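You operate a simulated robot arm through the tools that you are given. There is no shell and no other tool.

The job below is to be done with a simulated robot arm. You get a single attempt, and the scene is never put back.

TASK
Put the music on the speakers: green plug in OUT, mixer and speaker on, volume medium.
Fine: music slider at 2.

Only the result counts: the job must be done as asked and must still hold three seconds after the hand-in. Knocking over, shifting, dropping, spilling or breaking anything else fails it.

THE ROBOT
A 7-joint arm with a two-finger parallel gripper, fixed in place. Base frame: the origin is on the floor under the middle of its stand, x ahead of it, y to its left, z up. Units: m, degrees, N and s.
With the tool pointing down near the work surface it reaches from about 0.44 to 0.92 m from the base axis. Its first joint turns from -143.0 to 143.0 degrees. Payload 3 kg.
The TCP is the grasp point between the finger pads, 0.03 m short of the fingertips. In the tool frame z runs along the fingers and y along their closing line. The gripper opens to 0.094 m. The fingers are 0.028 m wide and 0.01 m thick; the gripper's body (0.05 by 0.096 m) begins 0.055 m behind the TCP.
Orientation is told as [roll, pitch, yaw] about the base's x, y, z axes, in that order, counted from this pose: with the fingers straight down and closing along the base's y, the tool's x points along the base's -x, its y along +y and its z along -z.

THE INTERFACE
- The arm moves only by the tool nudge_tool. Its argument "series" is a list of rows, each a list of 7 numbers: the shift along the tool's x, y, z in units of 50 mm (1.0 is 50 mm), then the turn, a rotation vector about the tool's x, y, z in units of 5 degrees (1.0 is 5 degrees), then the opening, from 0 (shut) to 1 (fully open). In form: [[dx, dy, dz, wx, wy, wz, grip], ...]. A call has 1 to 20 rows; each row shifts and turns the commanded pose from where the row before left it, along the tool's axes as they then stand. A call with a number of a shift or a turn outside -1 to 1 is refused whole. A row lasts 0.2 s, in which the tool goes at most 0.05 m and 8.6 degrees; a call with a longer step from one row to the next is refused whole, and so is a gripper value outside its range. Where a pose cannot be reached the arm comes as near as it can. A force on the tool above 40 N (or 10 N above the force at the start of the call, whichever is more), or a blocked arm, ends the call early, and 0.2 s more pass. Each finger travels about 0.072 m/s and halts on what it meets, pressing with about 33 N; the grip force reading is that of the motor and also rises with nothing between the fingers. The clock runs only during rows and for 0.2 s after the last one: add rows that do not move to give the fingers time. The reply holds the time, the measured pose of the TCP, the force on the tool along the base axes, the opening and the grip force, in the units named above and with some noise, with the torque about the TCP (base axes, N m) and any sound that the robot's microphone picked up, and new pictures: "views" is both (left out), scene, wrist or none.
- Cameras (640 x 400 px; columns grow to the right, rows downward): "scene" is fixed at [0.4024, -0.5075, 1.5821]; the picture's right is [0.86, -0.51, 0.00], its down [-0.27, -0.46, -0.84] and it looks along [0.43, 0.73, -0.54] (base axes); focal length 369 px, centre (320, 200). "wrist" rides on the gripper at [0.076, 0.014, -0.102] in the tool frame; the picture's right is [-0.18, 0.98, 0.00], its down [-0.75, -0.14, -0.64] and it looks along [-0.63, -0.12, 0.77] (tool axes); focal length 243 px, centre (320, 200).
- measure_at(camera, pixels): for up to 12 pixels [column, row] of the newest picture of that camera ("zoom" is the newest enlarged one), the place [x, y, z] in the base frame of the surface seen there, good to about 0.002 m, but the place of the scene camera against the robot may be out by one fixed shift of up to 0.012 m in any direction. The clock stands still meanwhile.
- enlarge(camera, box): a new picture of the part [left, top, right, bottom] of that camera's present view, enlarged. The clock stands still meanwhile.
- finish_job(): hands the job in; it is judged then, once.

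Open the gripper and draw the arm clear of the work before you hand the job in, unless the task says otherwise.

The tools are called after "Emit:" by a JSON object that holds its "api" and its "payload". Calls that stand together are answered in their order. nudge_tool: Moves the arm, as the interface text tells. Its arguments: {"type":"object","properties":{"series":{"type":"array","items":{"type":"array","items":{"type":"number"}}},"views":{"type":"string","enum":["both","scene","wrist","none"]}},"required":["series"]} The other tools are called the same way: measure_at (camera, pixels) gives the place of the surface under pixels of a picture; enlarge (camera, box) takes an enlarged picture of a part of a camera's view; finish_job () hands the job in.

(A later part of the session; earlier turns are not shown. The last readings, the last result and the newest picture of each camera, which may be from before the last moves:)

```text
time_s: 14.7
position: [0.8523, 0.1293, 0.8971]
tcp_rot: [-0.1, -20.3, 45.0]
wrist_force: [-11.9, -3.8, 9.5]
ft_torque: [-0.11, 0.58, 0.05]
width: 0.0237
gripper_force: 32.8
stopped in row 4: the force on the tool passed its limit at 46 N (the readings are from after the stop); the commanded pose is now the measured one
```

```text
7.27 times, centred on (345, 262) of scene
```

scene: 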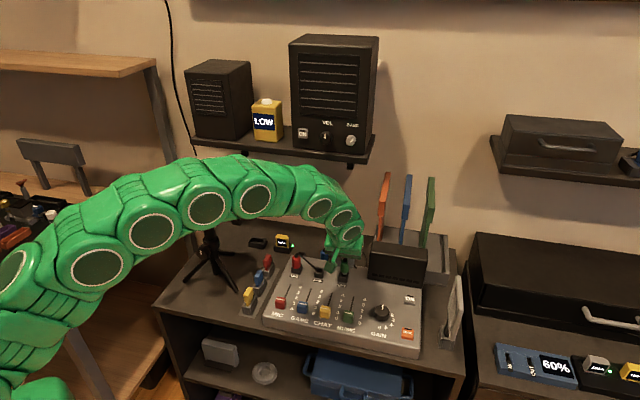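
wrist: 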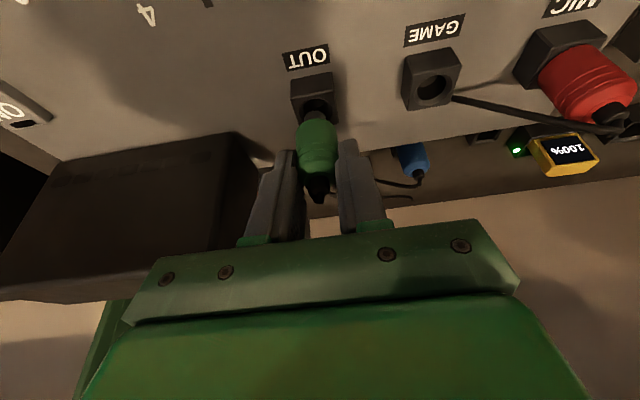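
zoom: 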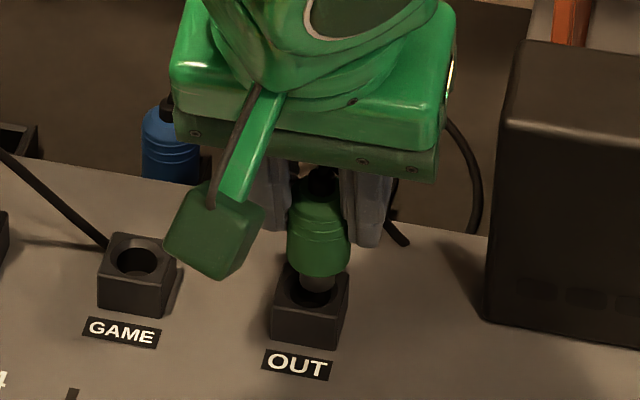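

It touched the rim: the force pushes the tool toward −u (≈6 N) and −v (≈11 N), so the pin sits on the far/right rim. I back up 2 mm, shift −1.5 mm in v and −1 mm in u, and try again gently.

Emit:
{"api": "nudge_tool", "payload": {"series": [[-0.0137, 0, -0.0376, 0, 0, 0, 0], [0.0282, 0.02, -0.0103, 0, 0, 0, 0], [0, 0, 0, 0, 0, 0, 0], [0.0137, 0, 0.0376, 0, 0, 0, 0], [0.0137, 0, 0.0376, 0, 0, 0, 0], [0, 0, 0, 0, 0, 0, 0]], "views": "both"}}

Emit:
{"api": "enlarge", "payload": {"camera": "scene", "box": [315, 235, 375, 290]}}

```text
time_s: 16.1
position: [0.8512, 0.1289, 0.8961]
tcp_rot: [-0.2, -20.3, 45.2]
wrist_force: [-7.5, -3.8, 24.9]
ft_torque: [-0.13, 0.3, -0.01]
width: 0.0238
gripper_force: 33.2
```

scene: 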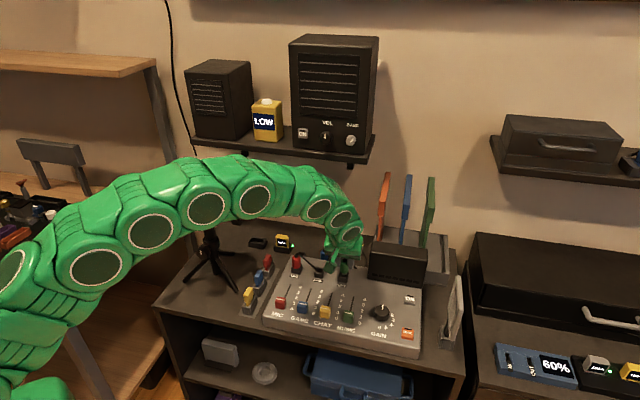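
wrist: 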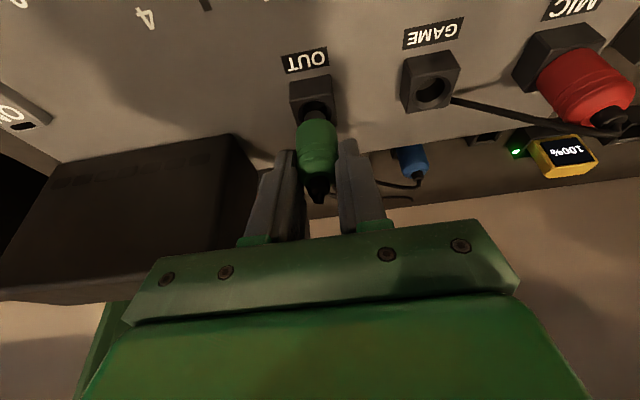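

```text
7.27 times, centred on (345, 262) of scene
```

zoom: 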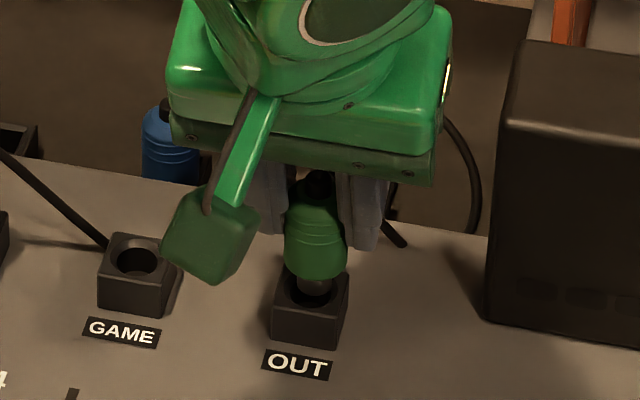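

Still pressed on the far rim (v-force −8 N). I look closely in the wrist view before correcting more.

Emit:
{"api": "enlarge", "payload": {"camera": "wrist", "box": [270, 60, 360, 160]}}

```text
4.00 times, centred on (315, 110) of wrist
```

zoom: 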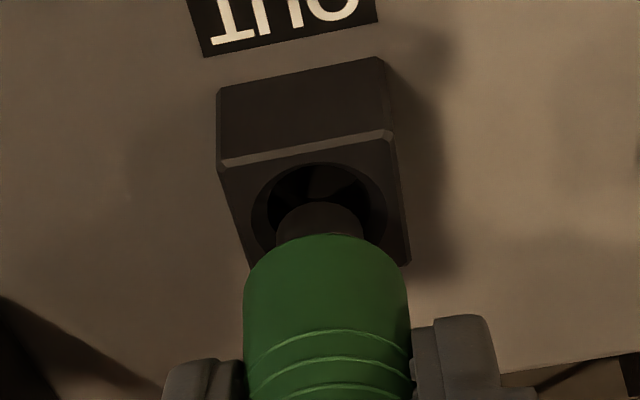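

The contact torque also places the touch ≈4 mm toward +v of the pin's axis, so I lift 2 mm, shift another −1.5 mm in v, and press again in small steps.

Emit:
{"api": "nudge_tool", "payload": {"series": [[-0.0137, 0, -0.0376, 0, 0, 0, 0], [0.0282, 0, -0.0103, 0, 0, 0, 0], [0, 0, 0, 0, 0, 0, 0], [0.0137, 0, 0.0376, 0, 0, 0, 0], [0.0137, 0, 0.0376, 0, 0, 0, 0], [0, 0, 0, 0, 0, 0, 0]], "views": "wrist"}}

Emit:
{"api": "enlarge", "payload": {"camera": "wrist", "box": [270, 60, 360, 160]}}

```text
time_s: 17.5
position: [0.8492, 0.1278, 0.8889]
tcp_rot: [-0.1, -20.1, 45.0]
wrist_force: [-0.5, -0.1, -1.5]
ft_torque: [0.03, -0.03, -0.01]
width: 0.0233
gripper_force: 33.2
```

wrist: 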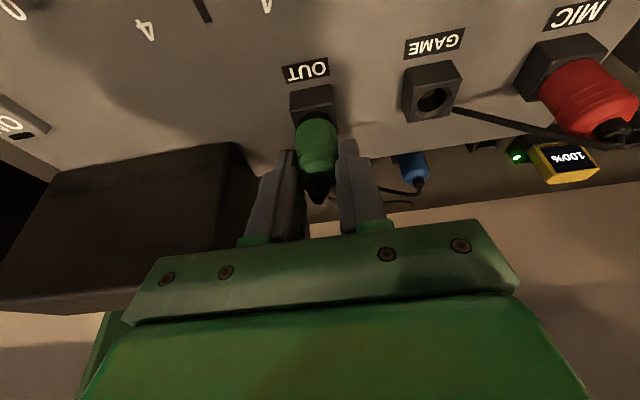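

```text
4.00 times, centred on (315, 110) of wrist
```

zoom: 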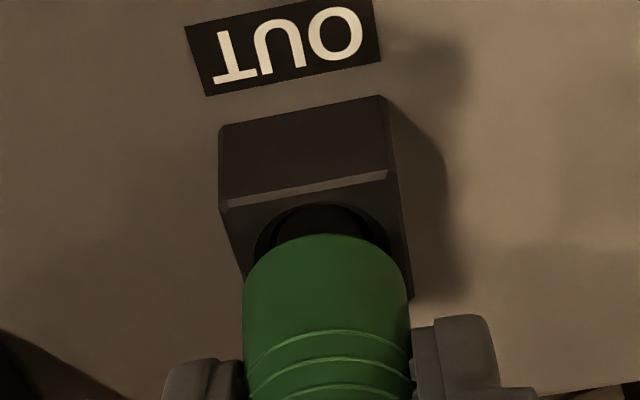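

The pin slipped in (z=0.8889, no force). I push it down to the seated height (~0.877).

Emit:
{"api": "nudge_tool", "payload": {"series": [[0.0137, 0, 0.0376, 0, 0, 0, 0], [0.0137, 0, 0.0376, 0, 0, 0, 0], [0.0137, 0, 0.0376, 0, 0, 0, 0], [0.0137, 0, 0.0376, 0, 0, 0, 0], [0.0137, 0, 0.0376, 0, 0, 0, 0], [0.0137, 0, 0.0376, 0, 0, 0, 0], [0, 0, 0, 0, 0, 0, 0]], "views": "both"}}

Emit:
{"api": "enlarge", "payload": {"camera": "scene", "box": [285, 235, 385, 297]}}

```text
time_s: 18.8
position: [0.8505, 0.1276, 0.8829]
tcp_rot: [-0.1, -20.3, 45.1]
wrist_force: [-11.8, -2.1, 8.6]
ft_torque: [-0.07, 0.45, 0.03]
width: 0.0236
gripper_force: 33.1
stopped in row 6: the force on the tool passed its limit at 44 N (the readings are from after the stop); the commanded pose is now the measured one
```

scene: 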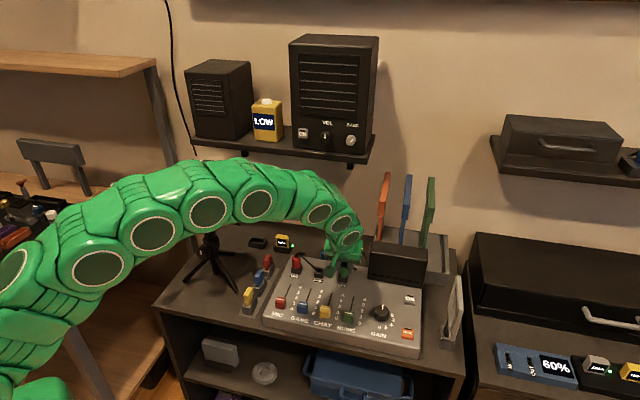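
wrist: 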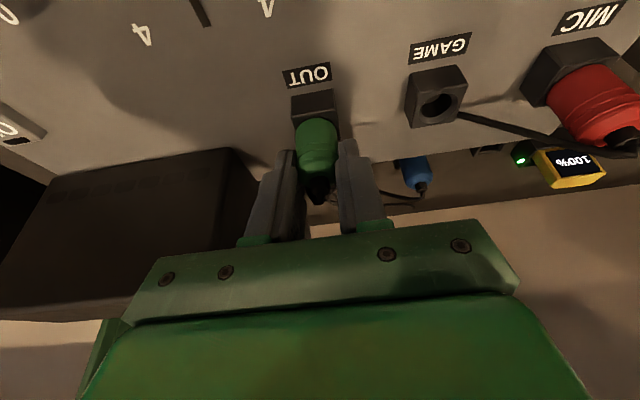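

```text
6.40 times, centred on (335, 266) of scene
```

zoom: 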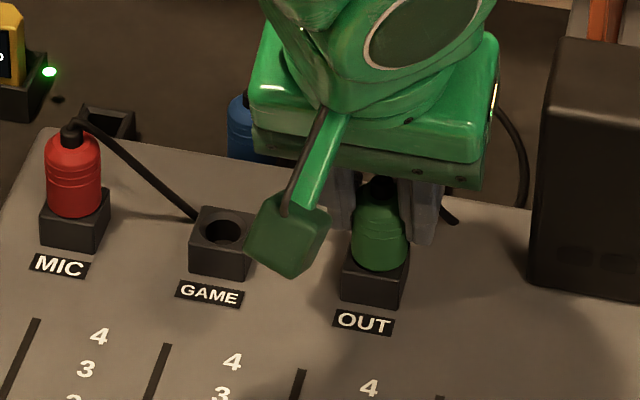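

The plug looks nearly seated; I compare its height with the red one's by measuring both (zoom 378,255 / 380,225 vs 73,200 / 73,150) and block tops.

Emit:
{"api": "measure_at", "payload": {"camera": "zoom", "pixels": [[379, 264], [379, 255], [379, 235], [379, 215], [73, 210], [73, 200], [73, 180], [73, 160], [375, 277], [73, 222], [360, 265], [398, 262]]}}

Emit:
{"api": "enlarge", "payload": {"camera": "wrist", "box": [270, 60, 360, 200]}}

```text
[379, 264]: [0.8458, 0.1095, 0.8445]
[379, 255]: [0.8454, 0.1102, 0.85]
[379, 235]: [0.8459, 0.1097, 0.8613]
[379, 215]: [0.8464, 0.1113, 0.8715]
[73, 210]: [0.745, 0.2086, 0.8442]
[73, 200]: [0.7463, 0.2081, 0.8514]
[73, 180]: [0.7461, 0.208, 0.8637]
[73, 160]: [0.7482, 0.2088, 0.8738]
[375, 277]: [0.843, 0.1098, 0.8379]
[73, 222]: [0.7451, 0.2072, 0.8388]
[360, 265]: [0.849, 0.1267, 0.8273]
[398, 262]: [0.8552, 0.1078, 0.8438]
```

```text
2.86 times, centred on (315, 130) of wrist
```

zoom: 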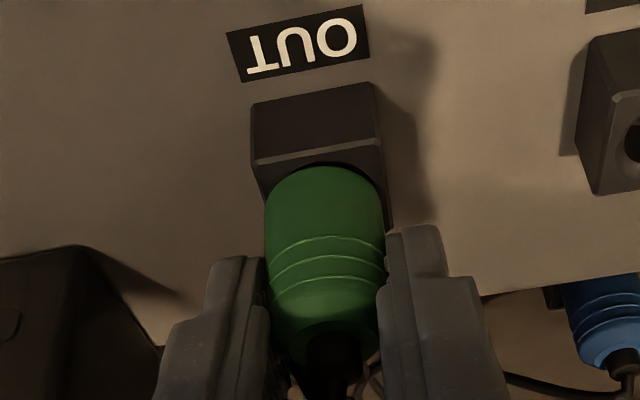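

I compare ring heights on the red and green plugs with larger enlargements.

Emit:
{"api": "enlarge", "payload": {"camera": "scene", "box": [284, 250, 316, 276]}}

Emit:
{"api": "enlarge", "payload": {"camera": "scene", "box": [328, 258, 360, 284]}}

```text
15.38 times, centred on (300, 263) of scene
```

zoom: 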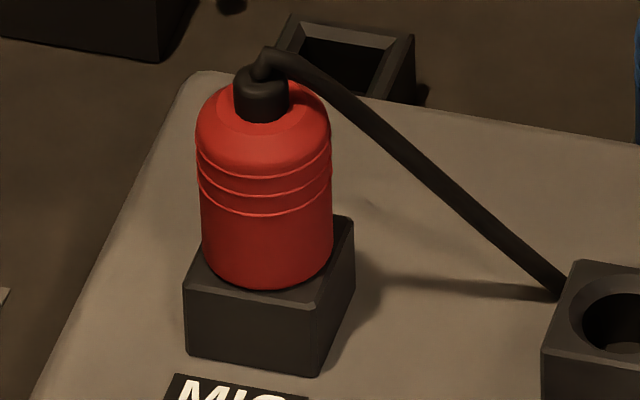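

```text
15.38 times, centred on (344, 271) of scene
```

zoom: 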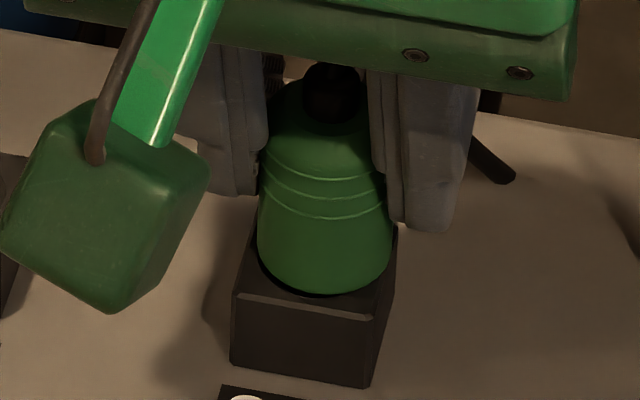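

Green sits perhaps 1–1.5 mm higher than the red one and there is a side load (−7 N u, −10 N v). I relieve the side load by 1 mm each way and press down again.

Emit:
{"api": "nudge_tool", "payload": {"series": [[0.0188, 0.02, -0.0068, 0, 0, 0, 0], [0, 0, 0, 0, 0, 0, 0], [0.0069, 0, 0.0188, 0, 0, 0, 0], [0.0069, 0, 0.0188, 0, 0, 0, 0], [0.0069, 0, 0.0188, 0, 0, 0, 0], [0, 0, 0, 0, 0, 0, 0]], "views": "none"}}

Emit:
{"api": "enlarge", "payload": {"camera": "scene", "box": [328, 258, 360, 284]}}

```text
time_s: 20.0
position: [0.8508, 0.1288, 0.884]
tcp_rot: [-0.3, -20.5, 45.1]
wrist_force: [-11.1, -5.1, 9.0]
ft_torque: [-0.14, 0.43, 0.09]
width: 0.0235
gripper_force: 32.7
stopped in row 6: the force on the tool passed its limit at 44 N (the readings are from after the stop); the commanded pose is now the measured one
```

```text
15.38 times, centred on (344, 271) of scene
```

zoom: 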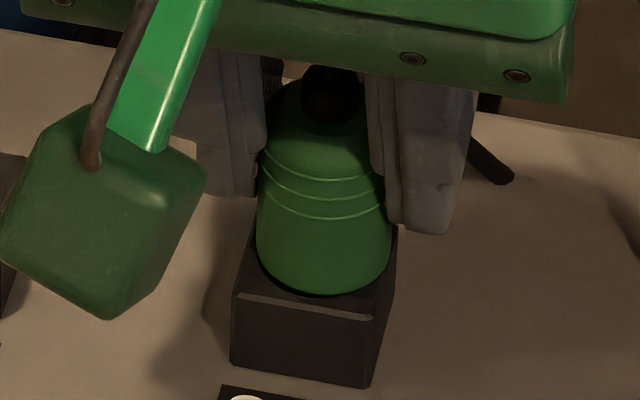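

Comparing the geometry, the green plug's base is ~2 mm toward +u and slightly +v of its block's centre, matching the side forces. I lift 1.5 mm, shift −1.5 mm in u and −2 mm in v, then press again.

Emit:
{"api": "nudge_tool", "payload": {"series": [[-0.0103, 0, -0.0282, 0, 0, 0, 0], [0.0188, 0.015, -0.0068, 0, 0, 0, 0], [0.0188, 0.015, -0.0068, 0, 0, 0, 0], [0, 0, 0, 0, 0, 0, 0]], "views": "none"}}

Emit:
{"api": "enlarge", "payload": {"camera": "scene", "box": [328, 258, 360, 284]}}

```text
time_s: 21.0
position: [0.8479, 0.1275, 0.8848]
tcp_rot: [-0.3, -20.5, 45.2]
wrist_force: [-0.3, -0.1, -1.1]
ft_torque: [0.03, 0.01, -0.01]
width: 0.0234
gripper_force: 33.2
```

```text
15.38 times, centred on (344, 271) of scene
```

zoom: 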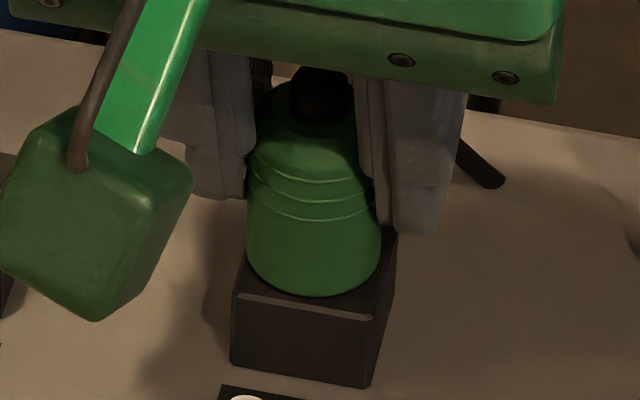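

No side load now and the base is centred on the block. I press down again in 1 mm steps.

Emit:
{"api": "nudge_tool", "payload": {"series": [[0.0069, 0, 0.0188, 0, 0, 0, 0], [0.0069, 0, 0.0188, 0, 0, 0, 0], [0.0069, 0, 0.0188, 0, 0, 0, 0], [0.0069, 0, 0.0188, 0, 0, 0, 0], [0.0069, 0, 0.0188, 0, 0, 0, 0], [0.0069, 0, 0.0188, 0, 0, 0, 0], [0.0069, 0, 0.0188, 0, 0, 0, 0], [0, 0, 0, 0, 0, 0, 0]], "views": "none"}}

Emit:
{"api": "enlarge", "payload": {"camera": "scene", "box": [328, 258, 360, 284]}}

```text
time_s: 21.9
position: [0.8496, 0.1287, 0.8837]
tcp_rot: [-0.5, -20.7, 45.0]
wrist_force: [-1.9, 0.7, 7.4]
ft_torque: [0.08, 0.08, 0.01]
width: 0.0233
gripper_force: 32.4
stopped in row 4: the force on the tool passed its limit at 44 N (the readings are from after the stop); the commanded pose is now the measured one
```

```text
15.38 times, centred on (344, 271) of scene
```

zoom: 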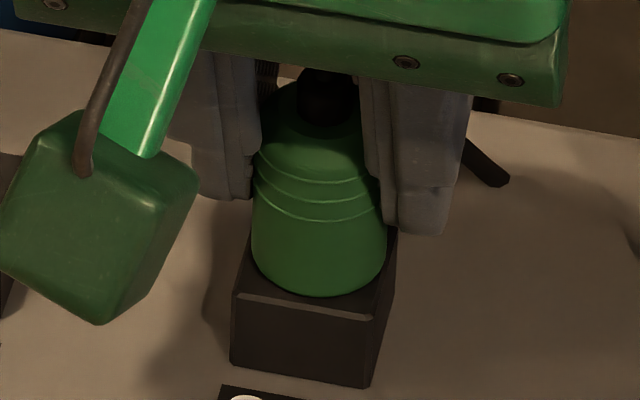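

It bottoms at the same height with almost no side load, and the body rests on the block like the red one. I release the plug and rise straight up.

Emit:
{"api": "nudge_tool", "payload": {"series": [[0, 0, 0, 0, 0, 0, 0.4], [0, 0, 0, 0, 0, 0, 0.5], [0, 0, 0, 0, 0, 0, 0.5], [-0.137, 0, -0.376, 0, 0, 0, 0.5], [-0.137, 0, -0.376, 0, 0, 0, 0.5], [-0.137, 0, -0.376, 0, 0, 0, 0.5], [-0.137, 0, -0.376, 0, 0, 0, 0.5]], "views": "both"}}

Emit:
{"api": "enlarge", "payload": {"camera": "scene", "box": [328, 250, 360, 284]}}

Emit:
{"api": "enlarge", "payload": {"camera": "wrist", "box": [260, 50, 400, 180]}}

```text
time_s: 23.6
position: [0.849, 0.1277, 0.9617]
tcp_rot: [-0.3, -20.6, 45.2]
wrist_force: [-0.7, 0.6, -0.4]
ft_torque: [0.0, 0.02, 0.02]
width: 0.0471
gripper_force: 0.1
```

scene: 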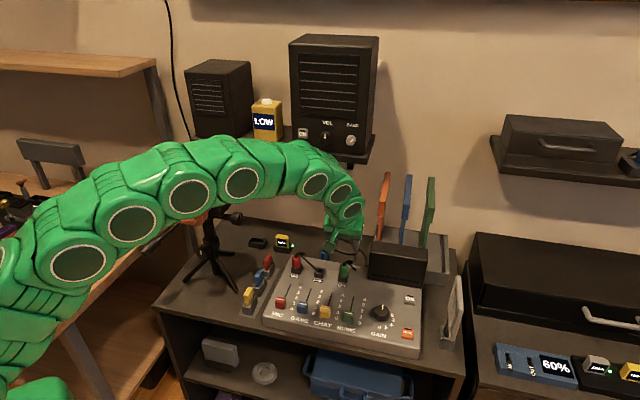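
wrist: 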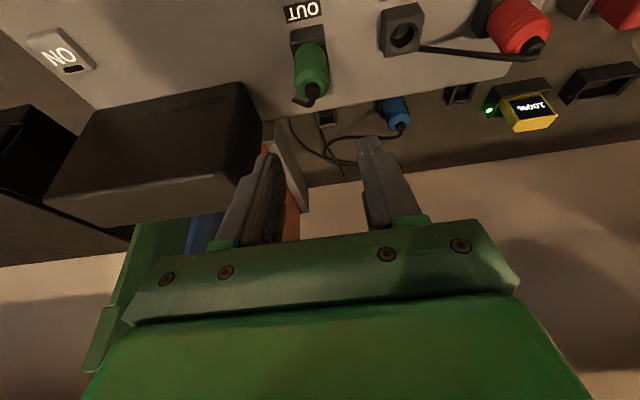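

```text
11.76 times, centred on (344, 267) of scene
```

zoom: 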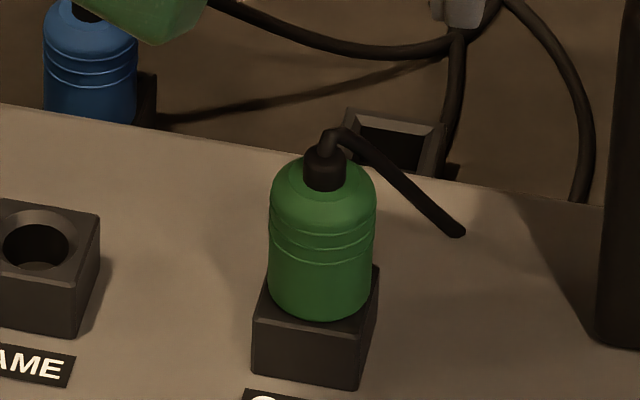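

```text
3.08 times, centred on (330, 115) of wrist
```

zoom: 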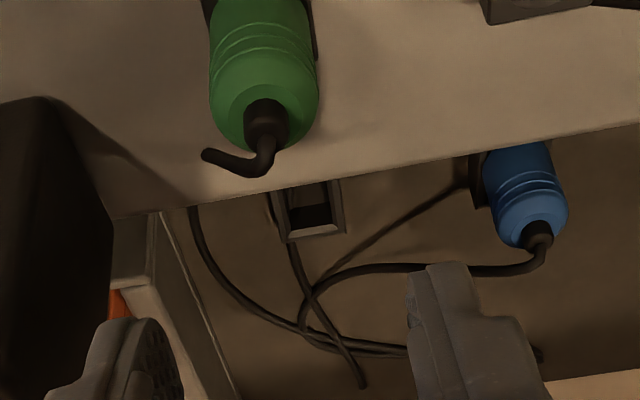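

The green plug stands in OUT by itself. I measure its dome height against the red one to be sure it is fully seated.

Emit:
{"api": "measure_at", "payload": {"camera": "scene", "pixels": [[343.6, 266.5], [342.3, 270], [342.3, 275], [342.3, 264], [341.8, 262], [298, 258.5], [297, 262], [297, 267], [296.6, 257.3], [339, 266], [347, 266]]}}

Emit:
{"api": "enlarge", "payload": {"camera": "scene", "box": [280, 240, 360, 290]}}

```text
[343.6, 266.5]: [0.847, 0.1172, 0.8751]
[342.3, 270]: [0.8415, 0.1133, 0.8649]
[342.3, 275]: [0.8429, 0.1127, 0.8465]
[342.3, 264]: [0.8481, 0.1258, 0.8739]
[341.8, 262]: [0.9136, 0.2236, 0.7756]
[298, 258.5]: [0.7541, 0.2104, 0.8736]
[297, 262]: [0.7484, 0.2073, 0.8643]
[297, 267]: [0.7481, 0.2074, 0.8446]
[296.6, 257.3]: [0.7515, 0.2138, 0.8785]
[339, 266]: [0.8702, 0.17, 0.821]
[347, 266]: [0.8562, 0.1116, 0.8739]
```

```text
8.00 times, centred on (320, 265) of scene
```

zoom: 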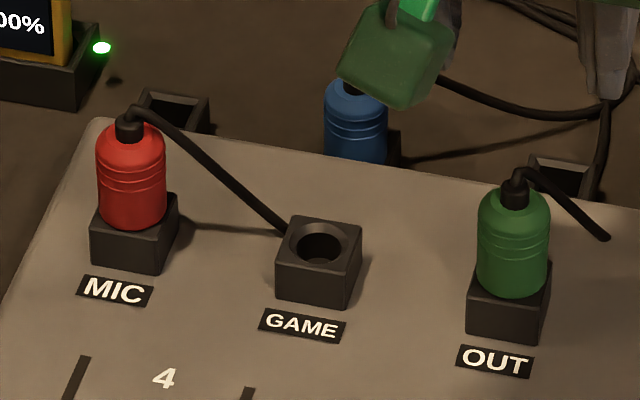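

Body-to-label spacing (63 px) matches the red plug's, so the green plug is seated. Next I close the gripper and move over to the mixer's ON button near (0.953, −0.028, 0.832).

Emit:
{"api": "nudge_tool", "payload": {"series": [[0.226, -0.736, -0.082, 0, 0, 0, 0.3], [0.226, -0.736, -0.082, 0, 0, 0, 0], [0.226, -0.736, -0.082, 0, 0, 0, 0], [0.226, -0.736, -0.082, 0, 0, 0, 0], [0.226, -0.736, -0.082, 0, 0, 0, 0], [0, 0, 0, 0, 0, 0, 0]], "views": "both"}}

Emit:
{"api": "enlarge", "payload": {"camera": "wrist", "box": [220, 0, 420, 180]}}

```text
time_s: 24.9
position: [0.9326, -0.0467, 0.961]
tcp_rot: [-0.2, -20.7, 45.1]
wrist_force: [-0.1, 0.0, -0.9]
ft_torque: [-0.01, -0.02, 0.02]
width: 0.0
gripper_force: 33.2
```

scene: 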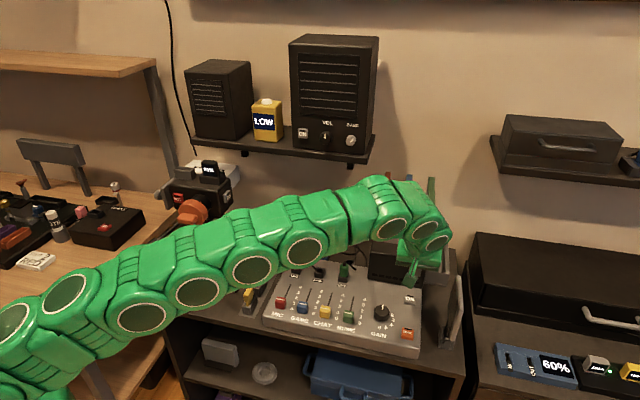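
wrist: 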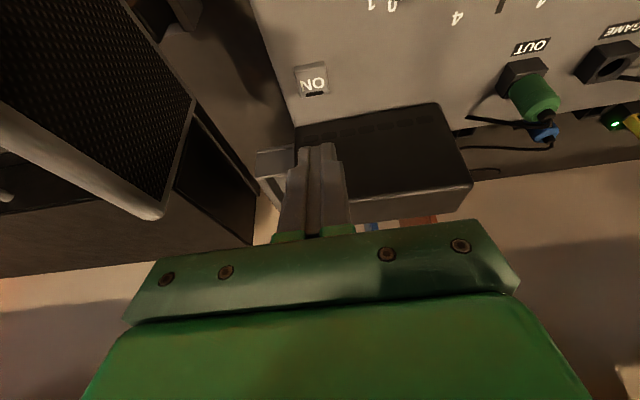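

```text
2.22 times, centred on (320, 90) of wrist
```

zoom: 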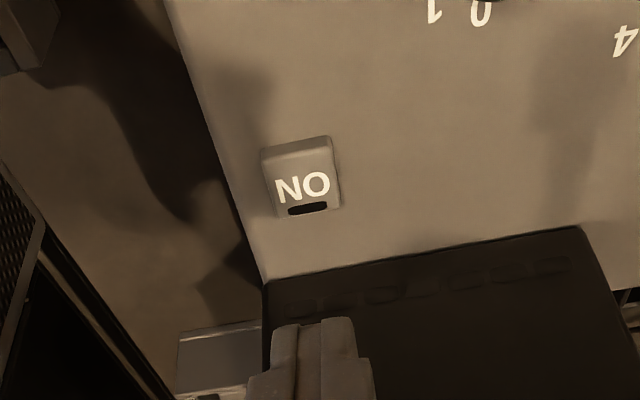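

I measure the ON button's corners and centre in this zoom.

Emit:
{"api": "measure_at", "payload": {"camera": "zoom", "pixels": [[265, 160], [331, 148], [338, 203], [277, 213], [302, 180], [307, 208], [250, 180], [360, 170], [300, 250], [300, 280]]}}

```text
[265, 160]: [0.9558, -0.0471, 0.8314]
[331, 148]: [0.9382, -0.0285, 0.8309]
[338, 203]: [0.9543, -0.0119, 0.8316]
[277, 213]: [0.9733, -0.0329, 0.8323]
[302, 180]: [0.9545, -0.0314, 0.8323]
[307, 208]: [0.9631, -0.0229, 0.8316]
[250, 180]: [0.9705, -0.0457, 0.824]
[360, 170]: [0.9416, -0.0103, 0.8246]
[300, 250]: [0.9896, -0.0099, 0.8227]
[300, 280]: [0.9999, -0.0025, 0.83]
```

Button centre ≈ (0.955, −0.030), top 0.832. I descend to just above it, then press in small steps.

Emit:
{"api": "nudge_tool", "payload": {"series": [[0.021, -0.022, 0.489, 0, 0, 0, 0], [0.021, -0.022, 0.489, 0, 0, 0, 0], [0.021, -0.022, 0.489, 0, 0, 0, 0], [0.021, -0.022, 0.489, 0, 0, 0, 0], [0, 0, 0, 0, 0, 0, 0]], "views": "both"}}

Emit:
{"api": "enlarge", "payload": {"camera": "wrist", "box": [240, 60, 400, 220]}}

Emit:
{"api": "enlarge", "payload": {"camera": "scene", "box": [370, 250, 450, 350]}}

```text
time_s: 26.1
position: [0.9606, -0.029, 0.8696]
tcp_rot: [-0.3, -20.5, 45.0]
wrist_force: [-0.3, -0.5, -0.1]
ft_torque: [0.03, 0.01, -0.01]
width: 0.0
gripper_force: 33.0
```

scene: 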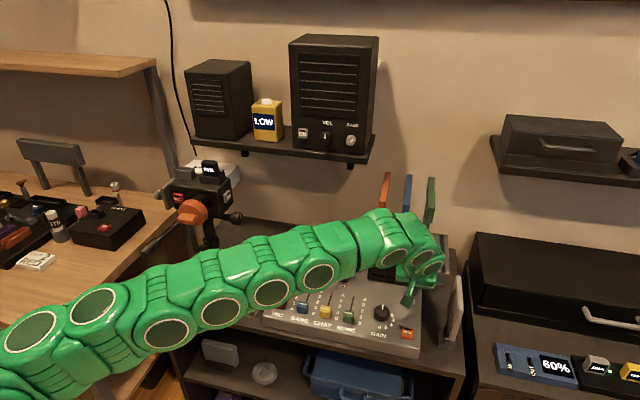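
wrist: 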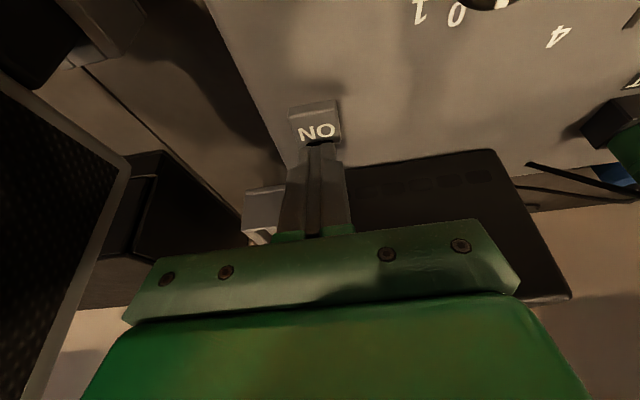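

```text
2.50 times, centred on (320, 140) of wrist
```

zoom: 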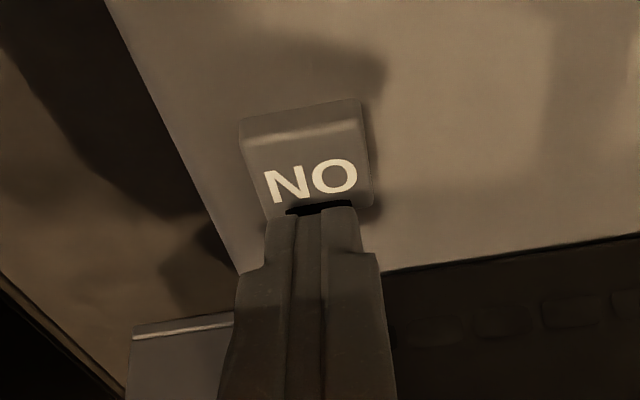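

```text
4.00 times, centred on (410, 300) of scene
```

zoom: 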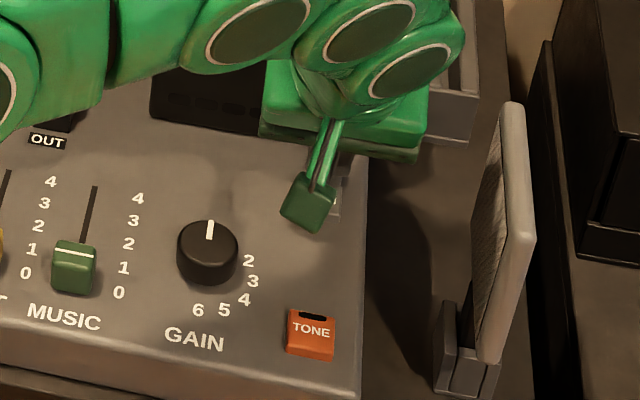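

The fingertip's near edge appears at the far part of the button (wrist ≈(320,145)); I measure the tip and button to fix the offset.

Emit:
{"api": "measure_at", "payload": {"camera": "wrist", "pixels": [[312, 147], [327, 145], [320, 150], [320, 160], [313, 116], [338, 137], [300, 143], [315, 131]]}}

```text
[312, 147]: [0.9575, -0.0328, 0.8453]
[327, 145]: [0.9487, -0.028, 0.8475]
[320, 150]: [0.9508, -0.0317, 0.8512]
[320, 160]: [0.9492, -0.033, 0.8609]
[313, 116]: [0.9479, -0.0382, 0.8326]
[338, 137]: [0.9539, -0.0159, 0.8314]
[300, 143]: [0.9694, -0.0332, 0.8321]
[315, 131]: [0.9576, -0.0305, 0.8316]
```

The tip end lies near v≈0.669, at the button's far edge, so I shift −11 mm in v first and then press down in 2 mm steps.

Emit:
{"api": "nudge_tool", "payload": {"series": [[0.206, 0.03, -0.078, 0, 0, 0, 0], [0, 0, 0, 0, 0, 0, 0], [0.0141, 0, 0.0374, 0, 0, 0, 0], [0.0141, 0, 0.0374, 0, 0, 0, 0], [0.0141, 0, 0.0374, 0, 0, 0, 0], [0, 0, 0, 0, 0, 0, 0]], "views": "both"}}

Emit:
{"api": "enlarge", "payload": {"camera": "wrist", "box": [240, 60, 400, 220]}}

```text
time_s: 27.6
position: [0.9509, -0.0335, 0.8644]
tcp_rot: [-0.4, -20.6, 45.1]
wrist_force: [-1.0, 0.4, 0.6]
ft_torque: [0.02, 0.0, 0.02]
width: 0.0
gripper_force: 33.0
```

scene: 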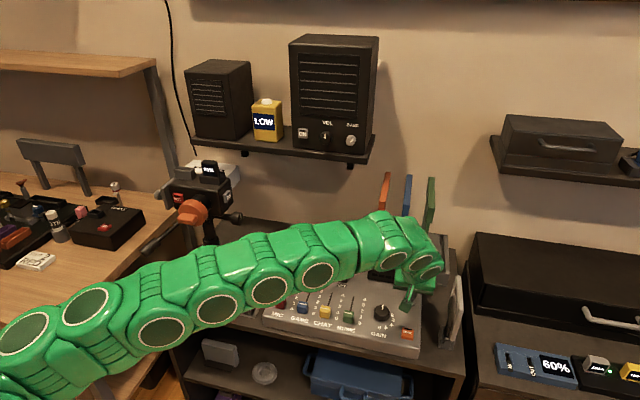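
wrist: 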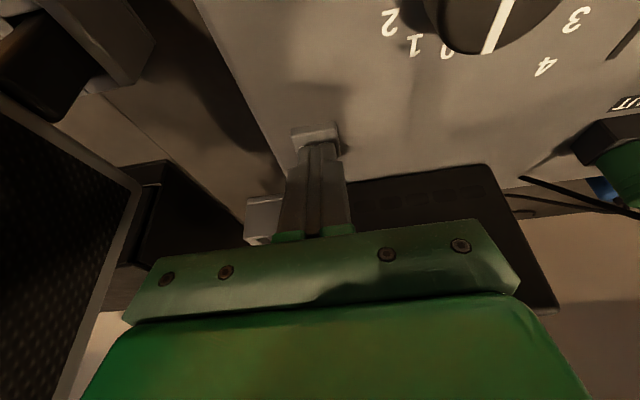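

```text
2.50 times, centred on (320, 140) of wrist
```

zoom: 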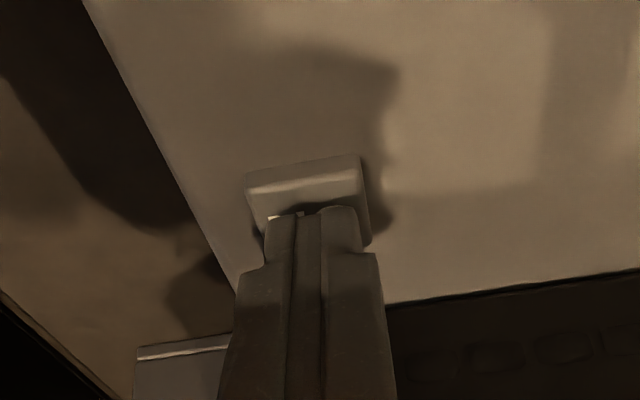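

No contact yet at z=0.8644, with the tip now over the button's middle. I continue pressing in 1–2 mm steps.

Emit:
{"api": "nudge_tool", "payload": {"series": [[0.0141, 0, 0.0374, 0, 0, 0, 0], [0.0141, 0, 0.0374, 0, 0, 0, 0], [0.0141, 0, 0.0374, 0, 0, 0, 0], [0, 0, 0, 0, 0, 0, 0]], "views": "wrist"}}

```text
time_s: 28.6
position: [0.9503, -0.0343, 0.8581]
tcp_rot: [-0.4, -20.7, 45.1]
wrist_force: [-2.4, 2.6, 14.0]
ft_torque: [0.05, 0.07, 0.0]
width: 0.0
gripper_force: 33.3
heard: click
```

wrist: 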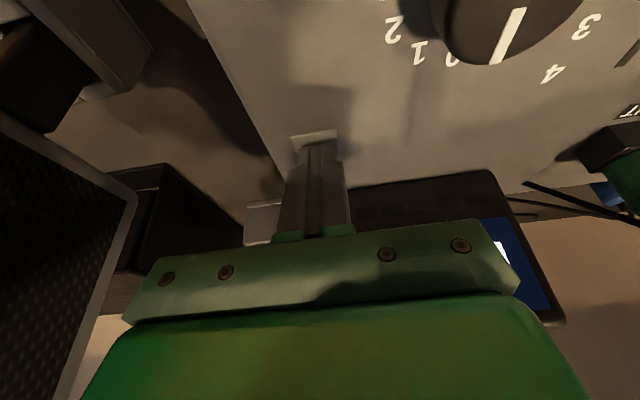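

A click was heard and a blue display lit on the black box at (515,260). I rise off the button and look.

Emit:
{"api": "nudge_tool", "payload": {"series": [[-0.12, 0, -0.32, 0, 0, 0, 0], [-0.24, 0, -0.64, 0, 0, 0, 0], [-0.24, 0, -0.64, 0, 0, 0, 0], [-0.24, 0, -0.64, 0, 0, 0, 0]], "views": "both"}}

Emit:
{"api": "enlarge", "payload": {"camera": "wrist", "box": [240, 0, 560, 200]}}

Emit:
{"api": "enlarge", "payload": {"camera": "scene", "box": [230, 220, 470, 370]}}

```text
time_s: 29.6
position: [0.9497, -0.0331, 0.9773]
tcp_rot: [-0.3, -20.6, 45.0]
wrist_force: [0.6, -0.4, 0.6]
ft_torque: [0.0, -0.01, -0.01]
width: 0.0
gripper_force: 32.4
```

scene: 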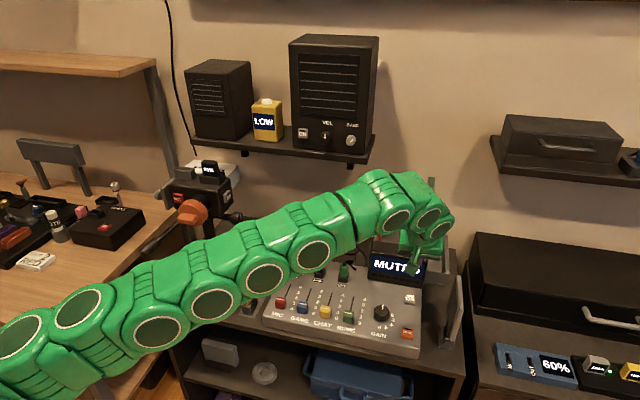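
wrist: 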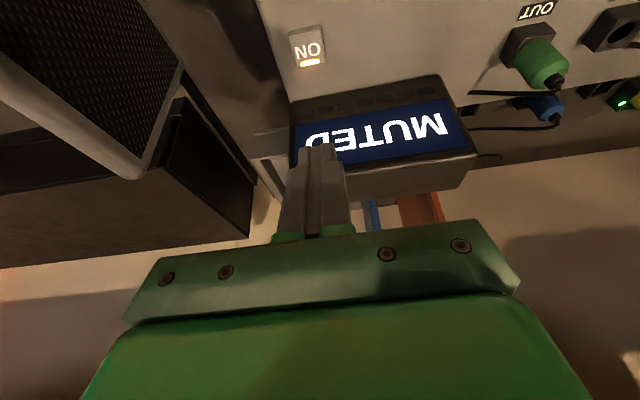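

```text
2.00 times, centred on (400, 100) of wrist
```

zoom: 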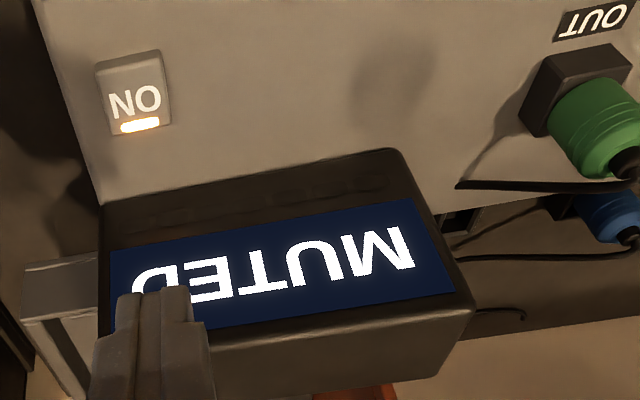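

```text
2.67 times, centred on (350, 295) of scene
```

zoom: 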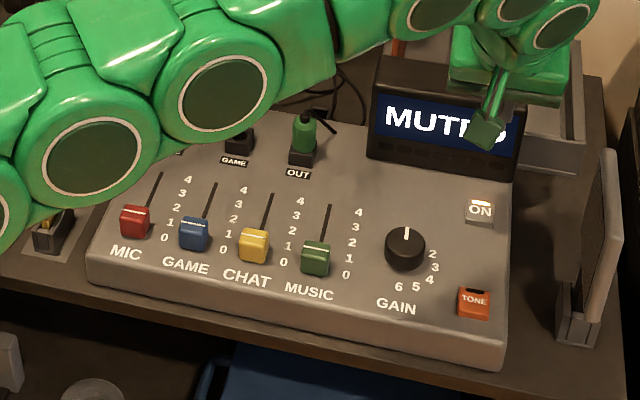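

The mixer is on (LED lit, display "MUTED"). Now to the MUSIC slider: I pull back over it, bring the tool upright again, and open the gripper partly.

Emit:
{"api": "nudge_tool", "payload": {"series": [[0.462, 0.487, -0.174, 0, 0, 0, 0], [0.462, 0.487, -0.174, 0, 0, 0, 0], [0.462, 0.487, -0.174, 0, 0, 0, 0.3], [0.462, 0.487, -0.174, 0, 0, 0, 0.5], [0.462, 0.487, -0.174, 0, 0, 0, 0.5], [0.462, 0.487, -0.174, 0, 0, 0, 0.5], [0, 0, 0, 0, 0.824, 0, 0.5], [0, 0, 0, 0, 0.824, 0, 0.5], [0, 0, 0, 0, 0.824, 0, 0.5], [0, 0, 0, 0, 0.824, 0, 0.5], [0, 0, 0, 0, 0.824, 0, 0.5], [0, 0, 0, 0, 0, 0, 0.5]], "views": "both"}}

Emit:
{"api": "enlarge", "payload": {"camera": "wrist", "box": [230, 60, 430, 210]}}

```text
time_s: 32.1
position: [0.7431, -0.0355, 0.9765]
tcp_rot: [-0.2, 0.0, 44.9]
wrist_force: [1.3, -0.4, -0.8]
ft_torque: [0.01, -0.02, 0.0]
width: 0.0468
gripper_force: 0.1
```

scene: 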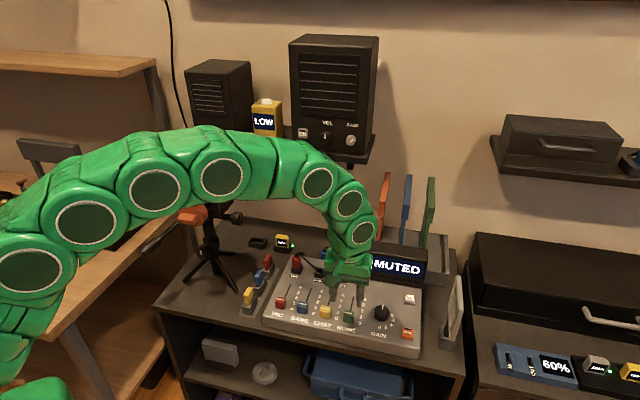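
wrist: 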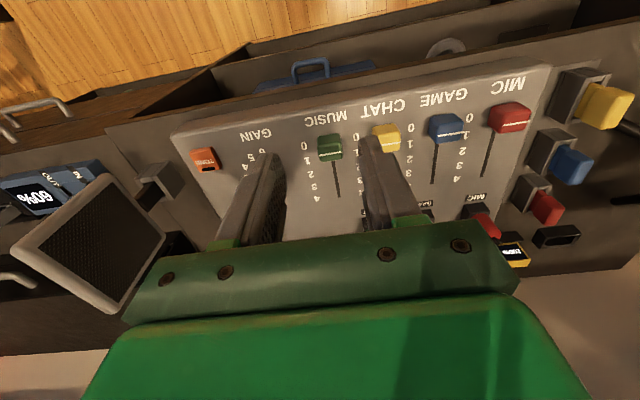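

```text
2.67 times, centred on (330, 135) of wrist
```

zoom: 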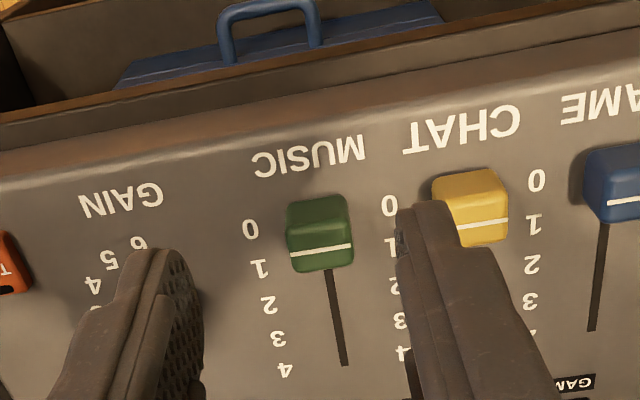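

I measure the green cap's edges, its white line, and the scale numbers from here.

Emit:
{"api": "measure_at", "payload": {"camera": "zoom", "pixels": [[293, 254], [351, 247], [321, 250], [318, 215], [322, 266], [293, 210], [346, 203], [330, 275], [346, 362], [298, 270], [353, 263], [340, 330]]}}

Emit:
{"api": "measure_at", "payload": {"camera": "zoom", "pixels": [[250, 228], [259, 268], [268, 305], [277, 338], [285, 370], [537, 180], [534, 224], [531, 264], [530, 301]]}}

```text
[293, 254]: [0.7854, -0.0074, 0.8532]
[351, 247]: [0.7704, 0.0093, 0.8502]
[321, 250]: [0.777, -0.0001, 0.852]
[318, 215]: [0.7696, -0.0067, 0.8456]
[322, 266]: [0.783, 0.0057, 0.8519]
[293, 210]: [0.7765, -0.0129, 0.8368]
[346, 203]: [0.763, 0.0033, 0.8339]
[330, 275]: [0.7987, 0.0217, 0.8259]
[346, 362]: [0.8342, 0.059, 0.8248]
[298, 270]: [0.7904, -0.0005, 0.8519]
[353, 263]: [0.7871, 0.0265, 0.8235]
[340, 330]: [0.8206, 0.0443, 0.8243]
```

```text
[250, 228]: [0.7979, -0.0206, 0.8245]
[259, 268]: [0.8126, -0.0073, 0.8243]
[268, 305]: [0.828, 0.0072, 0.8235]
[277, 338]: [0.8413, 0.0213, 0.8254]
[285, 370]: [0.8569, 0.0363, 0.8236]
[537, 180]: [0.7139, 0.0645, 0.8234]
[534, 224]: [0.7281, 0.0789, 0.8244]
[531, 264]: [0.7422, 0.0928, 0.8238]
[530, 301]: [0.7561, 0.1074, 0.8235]
```

The white line is at v≈0.550 (mark 0) and mark 2 is at v≈0.5905, so the cap must travel +0.040. I move over the cap and down to z≈0.885 first.

Emit:
{"api": "nudge_tool", "payload": {"series": [[-0.248, 0.005, 0.457, 0, 0, 0, 0.5], [-0.248, 0.005, 0.457, 0, 0, 0, 0.5], [-0.248, 0.005, 0.457, 0, 0, 0, 0.5], [-0.248, 0.005, 0.457, 0, 0, 0, 0.5], [0, 0, 0, 0, 0, 0, 0.5]], "views": "wrist"}}

Emit:
{"api": "enlarge", "payload": {"camera": "wrist", "box": [230, 60, 430, 260]}}

```text
time_s: 33.4
position: [0.7776, 0.0022, 0.8852]
tcp_rot: [-0.3, 0.0, 45.0]
wrist_force: [0.4, -0.4, -0.1]
ft_torque: [0.03, -0.01, -0.02]
width: 0.0469
gripper_force: 0.2
```

wrist: 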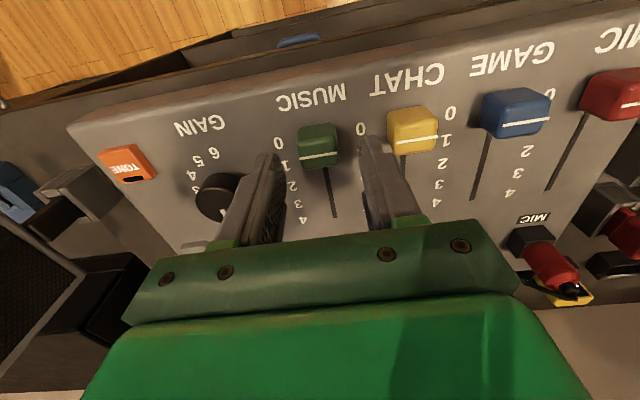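

```text
2.00 times, centred on (330, 160) of wrist
```

zoom: 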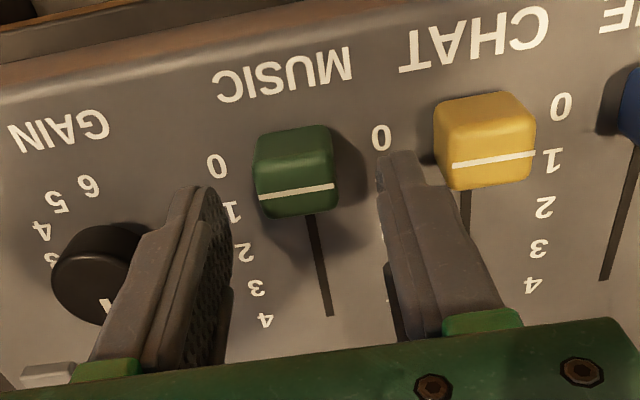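

Fingers straddle the green cap with room on both sides. I lower 24 mm and close on it.

Emit:
{"api": "nudge_tool", "payload": {"series": [[0, 0, 0.16, 0, 0, 0, 0.46], [0, 0, 0.16, 0, 0, 0, 0.46], [0, 0, 0.16, 0, 0, 0, 0.46], [0, 0, 0, 0, 0, 0, 0.46], [0, 0, 0, 0, 0, 0, 0.25], [0, 0, 0, 0, 0, 0, 0.2], [0, 0, 0, 0, 0, 0, 0.2]], "views": "wrist"}}

```text
time_s: 35.0
position: [0.7779, 0.0002, 0.8608]
tcp_rot: [-0.2, 0.0, 45.0]
wrist_force: [-7.5, 6.3, 2.2]
ft_torque: [0.4, 0.54, 0.1]
width: 0.026
gripper_force: 44.8
```

wrist: 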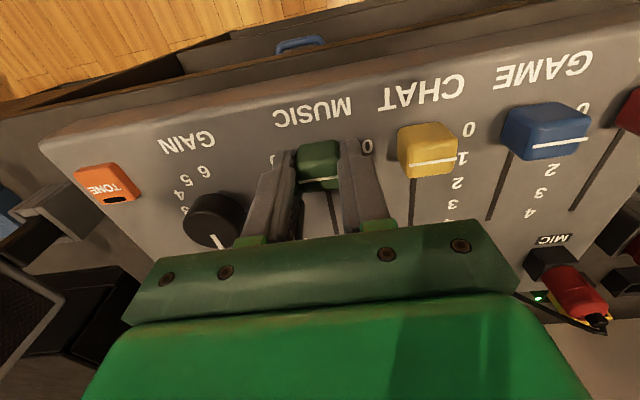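

Gripped at 0.026 m with about 10 N toward −u, so I ease 1 mm that way and then slide +v by 0.040 in small steps.

Emit:
{"api": "nudge_tool", "payload": {"series": [[0, 0.02, 0, 0, 0, 0, 0.2], [0, 0, 0, 0, 0, 0, 0.2], [-0.1, 0, 0, 0, 0, 0, 0.2], [-0.1, 0, 0, 0, 0, 0, 0.2], [-0.1, 0, 0, 0, 0, 0, 0.2], [-0.1, 0, 0, 0, 0, 0, 0.2], [-0.1, 0, 0, 0, 0, 0, 0.2], [-0.1, 0, 0, 0, 0, 0, 0.2], [-0.1, 0, 0, 0, 0, 0, 0.2], [-0.1, 0, 0, 0, 0, 0, 0.2], [0, 0, 0, 0, 0, 0, 0.2]], "views": "both"}}

```text
time_s: 37.4
position: [0.8056, 0.0289, 0.8611]
tcp_rot: [-0.4, 0.0, 44.9]
wrist_force: [6.2, -7.4, -8.8]
ft_torque: [-0.47, 0.97, 0.13]
width: 0.0258
gripper_force: 44.6
```

scene: 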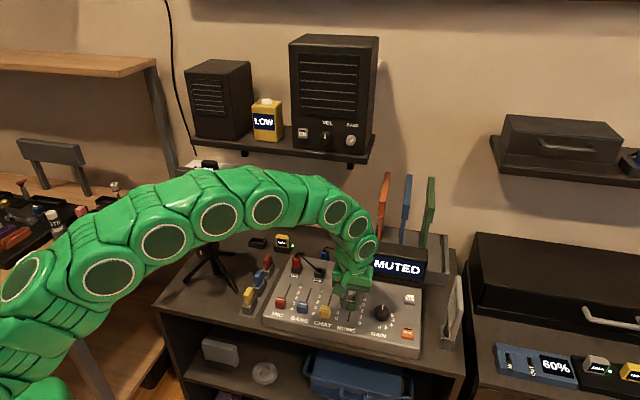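
wrist: 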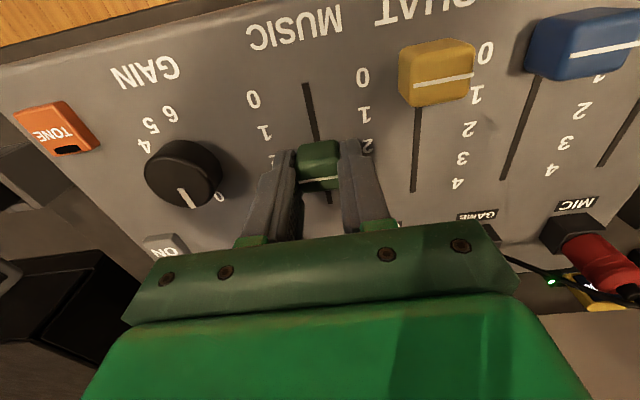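

The cap followed to v≈0.590. I release it, rise and measure where the white line ended.

Emit:
{"api": "nudge_tool", "payload": {"series": [[0, 0, 0, 0, 0, 0, 0.4], [0, 0, 0, 0, 0, 0, 0.46], [0, 0, 0, 0, 0, 0, 0.46], [0, 0, -0.4, 0, 0, 0, 0.46], [0, 0, -0.6, 0, 0, 0, 0.46], [0.4, 0, -0.6, 0, 0, 0, 0.46], [0.4, 0, -0.6, 0, 0, 0, 0.46], [0, 0, 0, 0, 0, 0, 0.46]], "views": "both"}}

Emit:
{"api": "enlarge", "payload": {"camera": "wrist", "box": [230, 60, 430, 210]}}

```text
time_s: 39.1
position: [0.7776, 0.0037, 0.9692]
tcp_rot: [-0.3, -0.1, 45.0]
wrist_force: [-0.3, 0.1, -0.2]
ft_torque: [0.04, -0.04, -0.02]
width: 0.0432
gripper_force: 0.2
```

scene: 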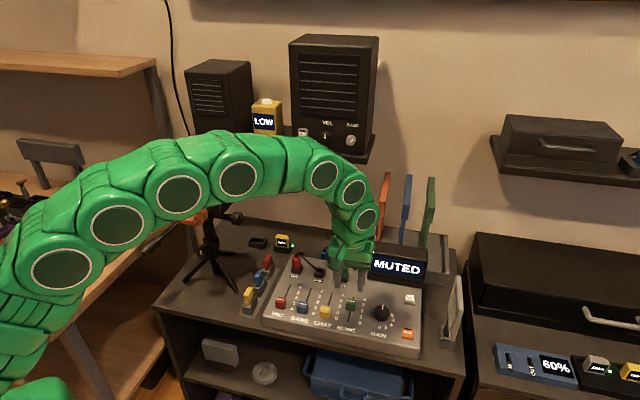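
wrist: 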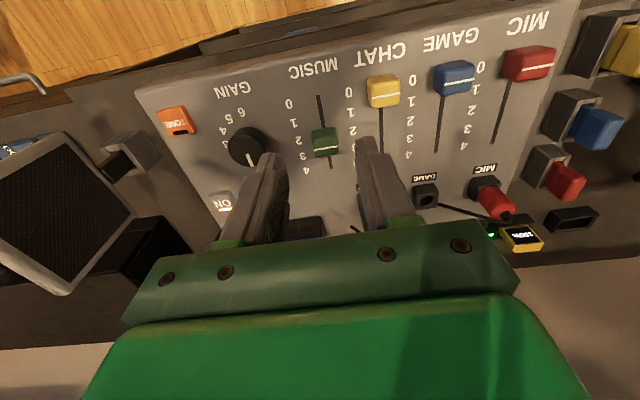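

```text
2.67 times, centred on (330, 135) of wrist
```

zoom: 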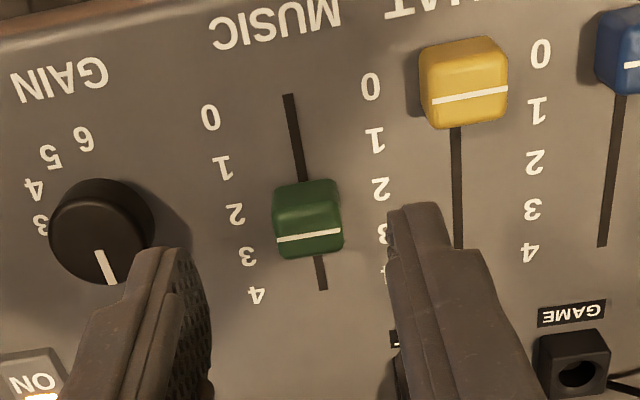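

I measure the white line, slot ends and numbers.

Emit:
{"api": "measure_at", "payload": {"camera": "zoom", "pixels": [[310, 236], [280, 240], [339, 232], [289, 96], [323, 287], [210, 117], [223, 167], [235, 213], [247, 255], [256, 294], [380, 187], [467, 95]]}}

Emit:
{"api": "enlarge", "payload": {"camera": "scene", "box": [310, 270, 400, 340]}}

```text
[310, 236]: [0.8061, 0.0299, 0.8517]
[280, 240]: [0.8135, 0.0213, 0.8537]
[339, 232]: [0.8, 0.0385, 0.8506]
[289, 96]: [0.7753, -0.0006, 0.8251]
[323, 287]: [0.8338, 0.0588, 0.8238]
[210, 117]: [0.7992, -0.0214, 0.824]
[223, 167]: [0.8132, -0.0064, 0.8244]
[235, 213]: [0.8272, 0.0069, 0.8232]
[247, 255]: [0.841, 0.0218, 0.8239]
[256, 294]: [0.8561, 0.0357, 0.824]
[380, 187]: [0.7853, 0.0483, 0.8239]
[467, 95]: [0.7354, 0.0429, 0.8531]
```

```text
5.71 times, centred on (355, 305) of scene
```

zoom: 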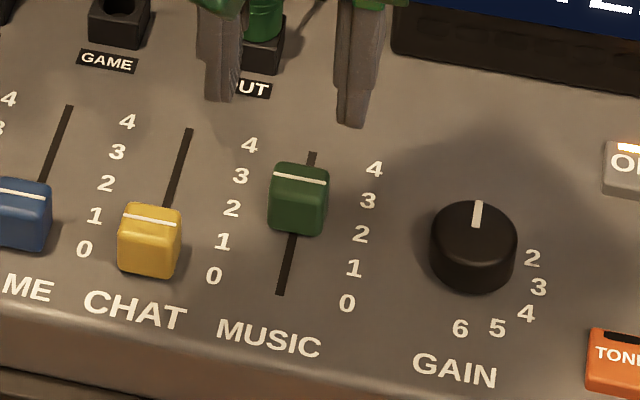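

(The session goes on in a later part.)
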